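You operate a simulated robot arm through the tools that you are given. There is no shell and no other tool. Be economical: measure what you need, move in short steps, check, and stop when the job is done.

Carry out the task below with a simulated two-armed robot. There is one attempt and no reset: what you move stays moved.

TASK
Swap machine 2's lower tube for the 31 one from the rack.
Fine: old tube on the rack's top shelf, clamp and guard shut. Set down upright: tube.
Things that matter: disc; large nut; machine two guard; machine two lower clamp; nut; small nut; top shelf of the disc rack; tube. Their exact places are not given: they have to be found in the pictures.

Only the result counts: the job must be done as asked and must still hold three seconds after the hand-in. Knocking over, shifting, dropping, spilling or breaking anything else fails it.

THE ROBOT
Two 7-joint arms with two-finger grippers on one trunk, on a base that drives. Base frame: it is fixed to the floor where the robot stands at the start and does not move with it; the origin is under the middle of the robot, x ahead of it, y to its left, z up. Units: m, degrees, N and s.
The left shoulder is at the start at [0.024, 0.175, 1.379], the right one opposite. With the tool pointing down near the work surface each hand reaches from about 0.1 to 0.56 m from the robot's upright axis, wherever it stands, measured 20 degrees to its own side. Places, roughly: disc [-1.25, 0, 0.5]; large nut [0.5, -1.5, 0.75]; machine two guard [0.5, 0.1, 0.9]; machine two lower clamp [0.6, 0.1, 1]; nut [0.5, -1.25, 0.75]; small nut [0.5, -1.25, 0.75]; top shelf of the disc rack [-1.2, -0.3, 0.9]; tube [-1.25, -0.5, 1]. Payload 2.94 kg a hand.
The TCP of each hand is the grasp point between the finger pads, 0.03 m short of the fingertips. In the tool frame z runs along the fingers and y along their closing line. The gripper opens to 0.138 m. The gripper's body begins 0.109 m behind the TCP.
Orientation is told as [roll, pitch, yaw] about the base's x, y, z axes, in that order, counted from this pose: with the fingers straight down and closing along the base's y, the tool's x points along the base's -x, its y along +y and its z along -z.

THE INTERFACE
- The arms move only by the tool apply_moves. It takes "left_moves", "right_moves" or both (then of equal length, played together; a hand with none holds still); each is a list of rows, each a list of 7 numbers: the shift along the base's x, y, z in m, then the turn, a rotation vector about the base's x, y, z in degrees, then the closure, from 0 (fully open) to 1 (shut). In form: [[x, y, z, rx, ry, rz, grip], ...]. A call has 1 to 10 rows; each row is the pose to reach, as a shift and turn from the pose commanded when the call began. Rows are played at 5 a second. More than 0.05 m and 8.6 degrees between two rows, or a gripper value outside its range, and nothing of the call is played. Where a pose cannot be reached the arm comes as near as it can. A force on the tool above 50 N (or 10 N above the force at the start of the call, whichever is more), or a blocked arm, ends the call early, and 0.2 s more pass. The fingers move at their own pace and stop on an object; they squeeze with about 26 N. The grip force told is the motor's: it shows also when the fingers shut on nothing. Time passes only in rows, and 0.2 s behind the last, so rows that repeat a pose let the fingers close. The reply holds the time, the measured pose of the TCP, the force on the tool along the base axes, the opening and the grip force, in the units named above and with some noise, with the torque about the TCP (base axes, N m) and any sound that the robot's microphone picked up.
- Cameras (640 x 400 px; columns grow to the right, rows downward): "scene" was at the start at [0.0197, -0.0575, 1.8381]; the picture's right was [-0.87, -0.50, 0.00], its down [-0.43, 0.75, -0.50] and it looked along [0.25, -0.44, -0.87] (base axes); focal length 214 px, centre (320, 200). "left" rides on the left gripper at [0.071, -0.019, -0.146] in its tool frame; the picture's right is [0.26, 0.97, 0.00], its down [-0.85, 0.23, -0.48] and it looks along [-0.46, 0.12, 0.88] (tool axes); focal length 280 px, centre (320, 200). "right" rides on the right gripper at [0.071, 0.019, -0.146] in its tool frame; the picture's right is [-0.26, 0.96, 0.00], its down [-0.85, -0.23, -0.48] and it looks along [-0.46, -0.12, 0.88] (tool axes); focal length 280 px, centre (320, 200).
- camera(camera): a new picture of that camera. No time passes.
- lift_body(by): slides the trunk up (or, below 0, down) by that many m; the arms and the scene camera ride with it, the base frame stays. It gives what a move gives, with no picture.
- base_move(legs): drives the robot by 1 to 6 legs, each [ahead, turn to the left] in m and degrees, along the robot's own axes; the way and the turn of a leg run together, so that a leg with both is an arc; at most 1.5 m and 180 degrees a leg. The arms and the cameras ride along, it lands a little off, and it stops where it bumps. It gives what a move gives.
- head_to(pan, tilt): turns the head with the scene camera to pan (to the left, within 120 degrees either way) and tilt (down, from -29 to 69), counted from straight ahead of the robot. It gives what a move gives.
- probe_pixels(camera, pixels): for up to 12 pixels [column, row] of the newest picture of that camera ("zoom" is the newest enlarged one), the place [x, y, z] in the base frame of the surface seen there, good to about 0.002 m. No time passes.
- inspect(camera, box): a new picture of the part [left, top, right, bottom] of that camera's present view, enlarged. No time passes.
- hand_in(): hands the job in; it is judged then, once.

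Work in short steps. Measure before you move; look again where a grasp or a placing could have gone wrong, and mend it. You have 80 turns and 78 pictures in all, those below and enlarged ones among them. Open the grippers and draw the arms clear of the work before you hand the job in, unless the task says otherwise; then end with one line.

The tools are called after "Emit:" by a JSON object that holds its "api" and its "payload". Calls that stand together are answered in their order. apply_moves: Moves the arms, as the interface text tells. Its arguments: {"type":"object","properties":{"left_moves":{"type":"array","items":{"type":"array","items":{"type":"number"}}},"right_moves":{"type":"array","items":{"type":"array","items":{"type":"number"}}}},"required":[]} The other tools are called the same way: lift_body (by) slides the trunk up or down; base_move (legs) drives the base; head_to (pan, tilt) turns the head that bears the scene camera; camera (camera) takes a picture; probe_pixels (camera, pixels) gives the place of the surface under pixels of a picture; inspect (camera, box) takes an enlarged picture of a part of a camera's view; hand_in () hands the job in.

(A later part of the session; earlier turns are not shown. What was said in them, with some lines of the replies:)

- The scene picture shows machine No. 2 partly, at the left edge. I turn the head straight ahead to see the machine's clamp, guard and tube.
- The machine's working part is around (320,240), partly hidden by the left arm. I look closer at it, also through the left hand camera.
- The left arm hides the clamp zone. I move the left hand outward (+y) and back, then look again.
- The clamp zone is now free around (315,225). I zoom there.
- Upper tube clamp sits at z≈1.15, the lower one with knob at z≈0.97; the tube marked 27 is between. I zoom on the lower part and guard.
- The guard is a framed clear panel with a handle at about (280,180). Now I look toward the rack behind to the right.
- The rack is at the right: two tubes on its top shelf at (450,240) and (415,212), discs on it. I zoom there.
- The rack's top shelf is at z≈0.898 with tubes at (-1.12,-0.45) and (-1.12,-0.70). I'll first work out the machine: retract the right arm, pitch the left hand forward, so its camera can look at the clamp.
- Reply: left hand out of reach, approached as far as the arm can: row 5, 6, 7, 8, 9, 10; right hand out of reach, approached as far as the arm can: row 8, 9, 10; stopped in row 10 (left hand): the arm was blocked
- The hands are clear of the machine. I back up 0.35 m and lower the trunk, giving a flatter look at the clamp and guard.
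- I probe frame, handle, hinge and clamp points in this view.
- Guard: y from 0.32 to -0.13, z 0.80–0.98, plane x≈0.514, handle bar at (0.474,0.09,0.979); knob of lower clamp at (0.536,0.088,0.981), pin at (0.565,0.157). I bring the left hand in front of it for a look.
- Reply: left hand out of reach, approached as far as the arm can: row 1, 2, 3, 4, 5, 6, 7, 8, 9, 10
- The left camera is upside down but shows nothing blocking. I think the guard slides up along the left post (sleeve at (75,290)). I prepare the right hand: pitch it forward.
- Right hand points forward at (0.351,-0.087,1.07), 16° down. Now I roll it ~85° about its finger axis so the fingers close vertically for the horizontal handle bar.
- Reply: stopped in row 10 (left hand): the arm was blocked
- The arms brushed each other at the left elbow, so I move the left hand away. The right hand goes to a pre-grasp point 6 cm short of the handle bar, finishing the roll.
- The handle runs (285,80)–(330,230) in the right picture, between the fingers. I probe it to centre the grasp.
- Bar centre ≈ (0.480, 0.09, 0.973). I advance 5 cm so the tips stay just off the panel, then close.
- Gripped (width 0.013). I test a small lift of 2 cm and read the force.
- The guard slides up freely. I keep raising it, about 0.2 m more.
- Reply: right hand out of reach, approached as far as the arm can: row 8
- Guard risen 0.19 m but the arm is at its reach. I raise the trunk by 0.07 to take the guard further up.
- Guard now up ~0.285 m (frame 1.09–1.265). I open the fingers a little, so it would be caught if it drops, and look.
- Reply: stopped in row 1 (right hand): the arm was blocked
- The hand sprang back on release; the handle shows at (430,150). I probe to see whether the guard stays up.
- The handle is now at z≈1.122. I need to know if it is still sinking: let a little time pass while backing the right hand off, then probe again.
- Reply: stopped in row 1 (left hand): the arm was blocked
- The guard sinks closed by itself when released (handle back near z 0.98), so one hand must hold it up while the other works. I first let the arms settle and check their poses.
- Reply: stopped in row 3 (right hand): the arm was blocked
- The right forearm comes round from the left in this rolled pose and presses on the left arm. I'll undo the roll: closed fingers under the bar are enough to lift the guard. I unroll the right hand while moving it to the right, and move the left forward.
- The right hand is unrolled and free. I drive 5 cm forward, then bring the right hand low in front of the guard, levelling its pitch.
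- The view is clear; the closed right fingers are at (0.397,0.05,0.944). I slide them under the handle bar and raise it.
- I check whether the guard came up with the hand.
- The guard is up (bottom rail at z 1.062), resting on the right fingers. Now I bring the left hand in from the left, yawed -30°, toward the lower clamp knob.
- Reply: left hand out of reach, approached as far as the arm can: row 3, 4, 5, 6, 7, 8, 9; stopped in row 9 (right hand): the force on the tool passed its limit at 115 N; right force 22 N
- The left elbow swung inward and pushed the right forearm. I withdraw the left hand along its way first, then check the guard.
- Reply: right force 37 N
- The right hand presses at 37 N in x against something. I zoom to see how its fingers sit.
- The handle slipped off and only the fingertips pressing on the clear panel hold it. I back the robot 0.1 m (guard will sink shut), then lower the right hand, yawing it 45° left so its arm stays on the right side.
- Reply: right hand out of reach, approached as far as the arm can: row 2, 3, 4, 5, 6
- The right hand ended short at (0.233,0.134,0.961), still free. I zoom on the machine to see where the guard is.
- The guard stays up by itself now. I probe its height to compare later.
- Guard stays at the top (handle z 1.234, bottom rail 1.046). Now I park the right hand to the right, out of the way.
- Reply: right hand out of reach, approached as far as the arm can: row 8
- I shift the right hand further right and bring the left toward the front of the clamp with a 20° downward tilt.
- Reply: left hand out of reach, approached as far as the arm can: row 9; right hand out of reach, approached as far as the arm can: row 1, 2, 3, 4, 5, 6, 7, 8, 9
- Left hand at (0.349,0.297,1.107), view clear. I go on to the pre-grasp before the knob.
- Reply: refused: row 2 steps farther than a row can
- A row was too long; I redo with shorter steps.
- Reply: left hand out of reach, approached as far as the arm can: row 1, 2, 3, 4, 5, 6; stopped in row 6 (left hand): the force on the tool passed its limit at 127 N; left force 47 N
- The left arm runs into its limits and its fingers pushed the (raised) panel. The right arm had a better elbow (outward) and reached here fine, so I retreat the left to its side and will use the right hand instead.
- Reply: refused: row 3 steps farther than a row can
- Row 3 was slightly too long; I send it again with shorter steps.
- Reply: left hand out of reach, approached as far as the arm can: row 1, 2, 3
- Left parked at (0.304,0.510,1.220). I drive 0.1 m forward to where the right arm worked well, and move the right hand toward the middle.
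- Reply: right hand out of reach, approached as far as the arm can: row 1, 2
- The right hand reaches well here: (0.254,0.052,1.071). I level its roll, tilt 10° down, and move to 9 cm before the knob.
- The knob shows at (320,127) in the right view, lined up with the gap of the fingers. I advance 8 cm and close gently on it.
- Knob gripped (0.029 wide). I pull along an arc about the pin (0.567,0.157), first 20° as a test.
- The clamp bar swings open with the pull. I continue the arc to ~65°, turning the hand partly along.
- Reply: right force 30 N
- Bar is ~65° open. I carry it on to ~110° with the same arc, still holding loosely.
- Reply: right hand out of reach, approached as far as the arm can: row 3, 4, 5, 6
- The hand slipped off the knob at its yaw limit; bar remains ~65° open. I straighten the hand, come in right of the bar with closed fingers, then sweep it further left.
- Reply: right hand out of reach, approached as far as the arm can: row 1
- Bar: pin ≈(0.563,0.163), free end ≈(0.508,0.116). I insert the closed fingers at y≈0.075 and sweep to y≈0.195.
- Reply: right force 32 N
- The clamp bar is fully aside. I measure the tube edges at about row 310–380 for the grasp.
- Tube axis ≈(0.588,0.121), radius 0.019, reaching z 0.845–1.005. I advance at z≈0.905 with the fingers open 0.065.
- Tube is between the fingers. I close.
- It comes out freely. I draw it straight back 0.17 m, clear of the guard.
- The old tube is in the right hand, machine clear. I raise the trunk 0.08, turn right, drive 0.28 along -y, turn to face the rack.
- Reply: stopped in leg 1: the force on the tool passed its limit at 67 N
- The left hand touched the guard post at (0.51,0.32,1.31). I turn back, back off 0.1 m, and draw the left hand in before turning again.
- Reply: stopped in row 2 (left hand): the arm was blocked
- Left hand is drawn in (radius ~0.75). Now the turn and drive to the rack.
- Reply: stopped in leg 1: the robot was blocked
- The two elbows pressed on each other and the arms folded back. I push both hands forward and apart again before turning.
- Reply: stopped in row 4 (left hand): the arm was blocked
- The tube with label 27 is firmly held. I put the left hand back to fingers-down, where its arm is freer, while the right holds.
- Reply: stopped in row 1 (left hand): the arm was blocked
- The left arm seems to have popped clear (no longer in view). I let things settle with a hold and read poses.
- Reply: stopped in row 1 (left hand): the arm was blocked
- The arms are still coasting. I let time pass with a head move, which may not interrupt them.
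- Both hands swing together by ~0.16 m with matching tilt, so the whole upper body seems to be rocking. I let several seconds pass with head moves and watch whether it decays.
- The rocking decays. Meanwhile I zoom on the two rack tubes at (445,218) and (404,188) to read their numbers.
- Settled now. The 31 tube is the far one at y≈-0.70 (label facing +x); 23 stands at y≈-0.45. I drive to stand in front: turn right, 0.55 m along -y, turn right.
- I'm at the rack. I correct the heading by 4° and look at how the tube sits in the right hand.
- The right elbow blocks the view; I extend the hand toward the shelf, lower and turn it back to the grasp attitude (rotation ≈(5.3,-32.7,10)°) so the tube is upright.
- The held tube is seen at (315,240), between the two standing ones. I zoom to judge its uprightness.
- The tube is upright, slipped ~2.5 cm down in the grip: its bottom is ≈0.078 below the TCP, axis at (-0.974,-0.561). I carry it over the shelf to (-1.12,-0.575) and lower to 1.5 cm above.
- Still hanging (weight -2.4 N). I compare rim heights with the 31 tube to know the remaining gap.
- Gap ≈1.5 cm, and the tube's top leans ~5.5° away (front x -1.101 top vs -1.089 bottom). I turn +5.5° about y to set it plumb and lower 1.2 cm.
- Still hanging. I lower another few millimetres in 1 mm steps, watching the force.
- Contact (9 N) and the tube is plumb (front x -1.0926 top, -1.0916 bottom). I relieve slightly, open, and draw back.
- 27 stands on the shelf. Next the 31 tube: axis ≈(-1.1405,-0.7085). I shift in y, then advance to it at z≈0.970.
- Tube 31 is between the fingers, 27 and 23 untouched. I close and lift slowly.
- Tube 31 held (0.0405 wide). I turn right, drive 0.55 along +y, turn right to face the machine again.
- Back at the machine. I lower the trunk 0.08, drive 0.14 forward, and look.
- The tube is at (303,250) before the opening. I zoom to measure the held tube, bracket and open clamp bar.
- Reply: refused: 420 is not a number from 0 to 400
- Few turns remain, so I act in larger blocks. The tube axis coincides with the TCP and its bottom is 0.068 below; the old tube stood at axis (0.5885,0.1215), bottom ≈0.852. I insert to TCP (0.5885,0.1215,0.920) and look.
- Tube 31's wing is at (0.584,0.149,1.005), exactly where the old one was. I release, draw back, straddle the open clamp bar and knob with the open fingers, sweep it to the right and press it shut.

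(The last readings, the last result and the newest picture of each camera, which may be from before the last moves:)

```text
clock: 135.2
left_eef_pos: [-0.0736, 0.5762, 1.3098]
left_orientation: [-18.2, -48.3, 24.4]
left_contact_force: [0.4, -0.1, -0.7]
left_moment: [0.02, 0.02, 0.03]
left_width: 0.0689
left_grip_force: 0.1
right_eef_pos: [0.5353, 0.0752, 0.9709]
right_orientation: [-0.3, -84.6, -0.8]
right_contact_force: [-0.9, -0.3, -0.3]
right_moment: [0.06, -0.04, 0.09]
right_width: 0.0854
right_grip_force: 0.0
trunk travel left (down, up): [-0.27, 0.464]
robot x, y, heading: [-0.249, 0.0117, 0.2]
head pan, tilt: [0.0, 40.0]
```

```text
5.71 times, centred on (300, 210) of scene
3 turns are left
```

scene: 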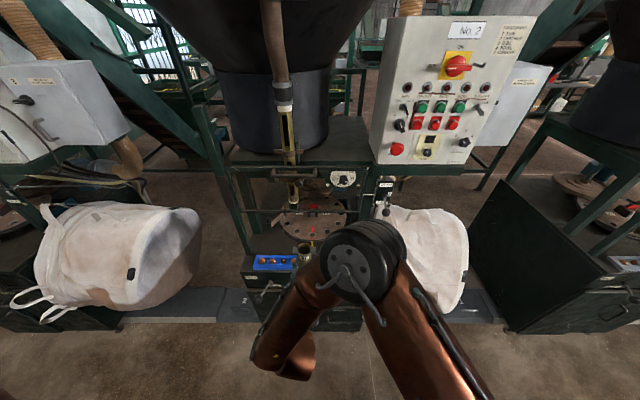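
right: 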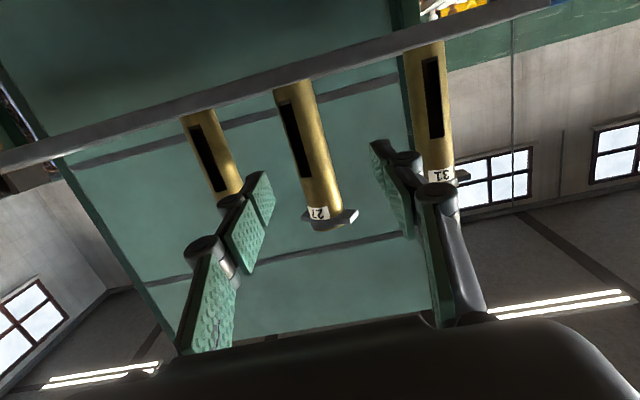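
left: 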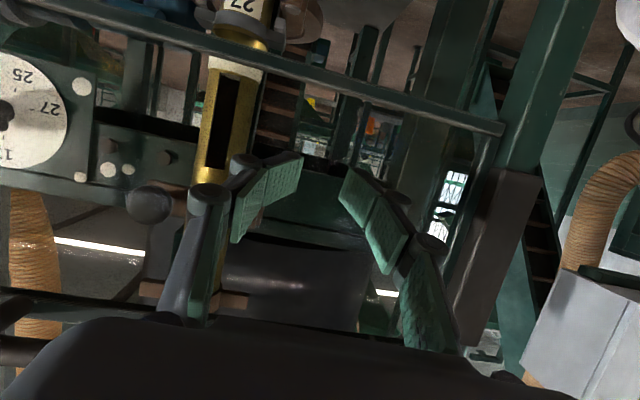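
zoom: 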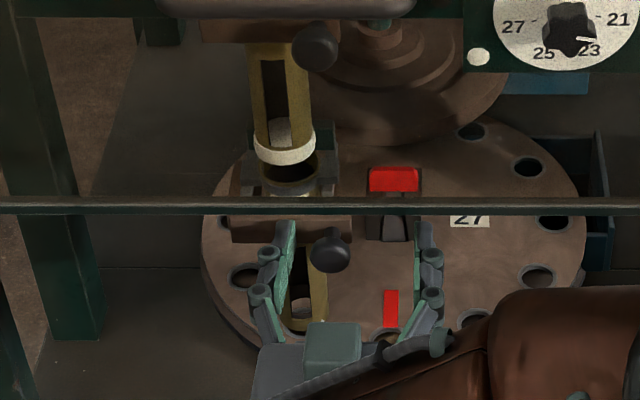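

The clamp bar is back across the tube with its knob. I press it 4 mm more, draw back, raise the trunk and the closed fingers above the handle (z≈1.27), push the guard down to its closed height, retreat and look.

Emit:
{"api": "apply_moves", "payload": {"right_moves": [[0.003, 0, 0, 0, 0, 0, 0.384], [0.005, 0, 0, 0, 0, 0, 0.384], [-0.03, 0, 0, 0, 0, 0, 0.384], [-0.07, 0, 0, 0, 0, 0, 0.384], [-0.115, 0, 0, 0, 0, 0, 0.6], [-0.12, 0.005, 0, 0, 0, 0, 1]]}}

Emit:
{"api": "lift_body", "payload": {"by": 0.07}}

Emit:
{"api": "apply_moves", "payload": {"right_moves": [[0, 0, 0.04, 0, 0, 0, 1], [0, 0, 0.08, 0, 0, 0, 1], [0, 0, 0.12, 0, 0, 0, 1], [0, 0, 0.16, 0, 0, 0, 1], [0, 0, 0.2, 0, 0, 0, 1], [0, 0, 0.23, 0, 0, 0, 1]]}}

Emit:
{"api": "apply_moves", "payload": {"right_moves": [[0.025, 0, 0, 0, 0, 0, 1], [0.05, 0, 0, 0, 0, 0, 1], [0.05, 0, -0.035, 0, 0, 0, 1], [0.05, 0, -0.07, 0, 0, 0, 1], [0.05, 0, -0.105, 0, 0, 0, 1], [0.05, 0, -0.14, 0, 0, 0, 1], [0.05, 0, -0.175, 0, 0, 0, 1], [0.05, 0, -0.21, 0, 0, 0, 1], [0.05, 0, -0.245, 0, 0, 0, 1], [0.05, 0, -0.278, 0, 0, 0, 1]]}}

Emit:
{"api": "apply_moves", "payload": {"right_moves": [[0, 0, -0.003, 0, 0, 0, 1], [0, 0, -0.006, 0, 0, 0, 1], [0, 0, -0.009, 0, 0, 0, 1]]}}

Emit:
{"api": "inspect", "payload": {"camera": "scene", "box": [220, 160, 380, 290]}}

Emit:
{"api": "probe_pixels", "payload": {"camera": "zoom", "pixels": [[250, 200], [280, 200], [260, 220], [280, 240], [240, 240], [260, 260], [300, 260], [320, 280]]}}

```text
clock: 136.6
left_eef_pos: [-0.0729, 0.5784, 1.3083]
left_orientation: [-17.9, -48.3, 24.4]
left_contact_force: [0.7, -0.5, -0.5]
left_moment: [0.02, -0.01, -0.02]
left_width: 0.0689
left_grip_force: 0.0
right_eef_pos: [0.4155, 0.0785, 0.9723]
right_orientation: [-0.4, -84.6, -0.6]
right_contact_force: [1.5, 0.1, -0.4]
right_moment: [-0.04, -0.01, 0.03]
right_width: 0.034
right_grip_force: 1.3
trunk travel left (down, up): [-0.27, 0.464]
robot x, y, heading: [-0.2508, 0.0158, 0.1]
head pan, tilt: [0.0, 40.0]
```

```text
clock: 137.6
left_eef_pos: [-0.0714, 0.5779, 1.3797]
left_orientation: [-18.1, -48.3, 24.2]
left_contact_force: [-0.1, -0.8, -0.1]
left_moment: [-0.03, 0.02, 0.02]
left_width: 0.0689
left_grip_force: 0.1
right_eef_pos: [0.418, 0.0774, 1.0407]
right_orientation: [-0.7, -84.5, -0.2]
right_contact_force: [0.6, 0.3, 0.3]
right_moment: [-0.02, 0.0, 0.02]
right_width: 0.0002
right_grip_force: 26.2
trunk travel left (down, up): [-0.34, 0.394]
robot x, y, heading: [-0.2494, 0.015, -0.3]
head pan, tilt: [0.0, 40.0]
```

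```text
clock: 139.0
left_eef_pos: [-0.0739, 0.5763, 1.3787]
left_orientation: [-18.0, -48.3, 24.2]
left_contact_force: [0.5, -0.6, 0.6]
left_moment: [0.01, -0.03, -0.02]
left_width: 0.0686
left_grip_force: 0.0
right_eef_pos: [0.4182, 0.0777, 1.2744]
right_orientation: [-0.7, -84.7, -0.2]
right_contact_force: [0.2, -0.3, -0.6]
right_moment: [-0.01, 0.02, -0.02]
right_width: 0.0
right_grip_force: 25.7
trunk travel left (down, up): [-0.34, 0.394]
robot x, y, heading: [-0.2505, 0.0126, 0.1]
head pan, tilt: [0.0, 40.0]
```

```text
clock: 141.2
left_eef_pos: [-0.0735, 0.5763, 1.3795]
left_orientation: [-18.2, -48.3, 24.4]
left_contact_force: [0.4, -0.7, -0.5]
left_moment: [0.03, 0.0, -0.05]
left_width: 0.069
left_grip_force: 0.0
right_eef_pos: [0.4652, 0.0796, 0.9942]
right_orientation: [0.1, -84.6, -1.0]
right_contact_force: [1.3, 0.1, 1.2]
right_moment: [0.0, -0.07, 0.01]
right_width: 0.0001
right_grip_force: 28.9
trunk travel left (down, up): [-0.34, 0.394]
robot x, y, heading: [-0.2514, 0.0141, 0.2]
head pan, tilt: [0.0, 40.0]
```

```text
clock: 142.0
left_eef_pos: [-0.0779, 0.5763, 1.3798]
left_orientation: [-18.1, -48.5, 24.4]
left_contact_force: [-0.3, 1.0, 0.4]
left_moment: [0.01, 0.0, 0.0]
left_width: 0.0689
left_grip_force: 0.1
right_eef_pos: [0.4643, 0.0796, 0.9955]
right_orientation: [1.7, -85.6, -2.7]
right_contact_force: [-5.7, 0.5, 38.6]
right_moment: [0.01, -0.5, 0.12]
right_width: 0.0062
right_grip_force: 28.5
trunk travel left (down, up): [-0.34, 0.394]
robot x, y, heading: [-0.2496, 0.0146, 0.1]
head pan, tilt: [0.0, 40.0]
```

```text
3.08 times, centred on (300, 225) of scene
```

zoom: 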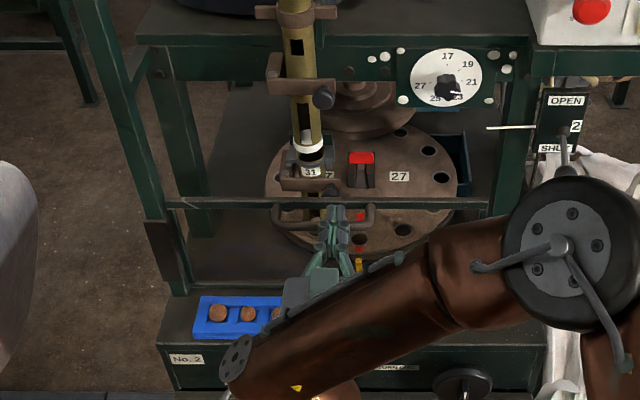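

```text
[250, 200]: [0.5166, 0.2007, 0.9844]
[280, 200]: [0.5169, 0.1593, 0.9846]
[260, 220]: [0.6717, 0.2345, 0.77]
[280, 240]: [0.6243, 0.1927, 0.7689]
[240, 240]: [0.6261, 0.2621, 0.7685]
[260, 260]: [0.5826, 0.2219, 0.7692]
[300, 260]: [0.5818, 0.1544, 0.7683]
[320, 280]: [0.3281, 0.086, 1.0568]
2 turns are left
```

The guard is shut (rail at z 0.984, end stop felt at 39 N), 31 stands under the shut clamp. I draw the right hand back clear and open it.

Emit:
{"api": "apply_moves", "payload": {"right_moves": [[0, 0, 0.008, 0, 0, 0, 1], [-0.03, 0, 0.012, 0, 0, 0, 1], [-0.07, 0, 0.02, 0, 0, 0, 0.8], [-0.1, 0, 0.03, 0, 0, 0, 0.4], [-0.13, 0, 0.04, 0, 0, 0, 0], [-0.15, 0, 0.05, 0, 0, 0, 0], [-0.15, 0, 0.05, 0, 0, 0, 0]], "left_moves": [[0, 0, 0, 0, 0, 0, 0], [0, 0, 0, 0, 0, 0, 0], [0, 0, 0, 0, 0, 0, 0], [0, 0, 0, 0, 0, 0, 0], [0, 0, 0, 0, 0, 0, 0], [0, 0, 0, 0, 0, 0, 0], [0, 0, 0, 0, 0, 0, 0]]}}

Emit:
{"api": "inspect", "payload": {"camera": "scene", "box": [250, 160, 350, 250]}}

```text
clock: 143.6
left_eef_pos: [-0.0732, 0.5767, 1.38]
left_orientation: [-18.0, -48.3, 24.2]
left_contact_force: [-0.8, 0.6, -0.4]
left_moment: [0.0, 0.03, 0.0]
left_width: 0.1381
left_grip_force: 0.0
right_eef_pos: [0.317, 0.0787, 1.0358]
right_orientation: [-0.3, -84.6, -0.5]
right_contact_force: [0.6, -0.8, 0.4]
right_moment: [0.01, -0.03, 0.03]
right_width: 0.1027
right_grip_force: 0.0
trunk travel left (down, up): [-0.34, 0.394]
robot x, y, heading: [-0.2493, 0.0166, -0.1]
head pan, tilt: [0.0, 40.0]
```

```text
4.44 times, centred on (300, 205) of scene
1 turns are left
```

zoom: 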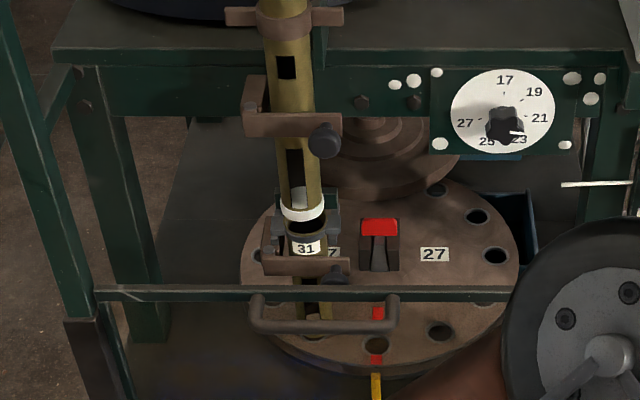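

The 31 tube stands in place with the clamp and guard shut, and the old tube is upright on the top shelf. I hand in.

Emit:
{"api": "hand_in", "payload": {}}

```text
The job is handed in.
```

Machine 2 now has the 31 tube as its lower tube, with the clamp and guard shut, and the old 27 tube stands upright on the rack's top shelf; the job is handed in, and I know of nothing else moved.
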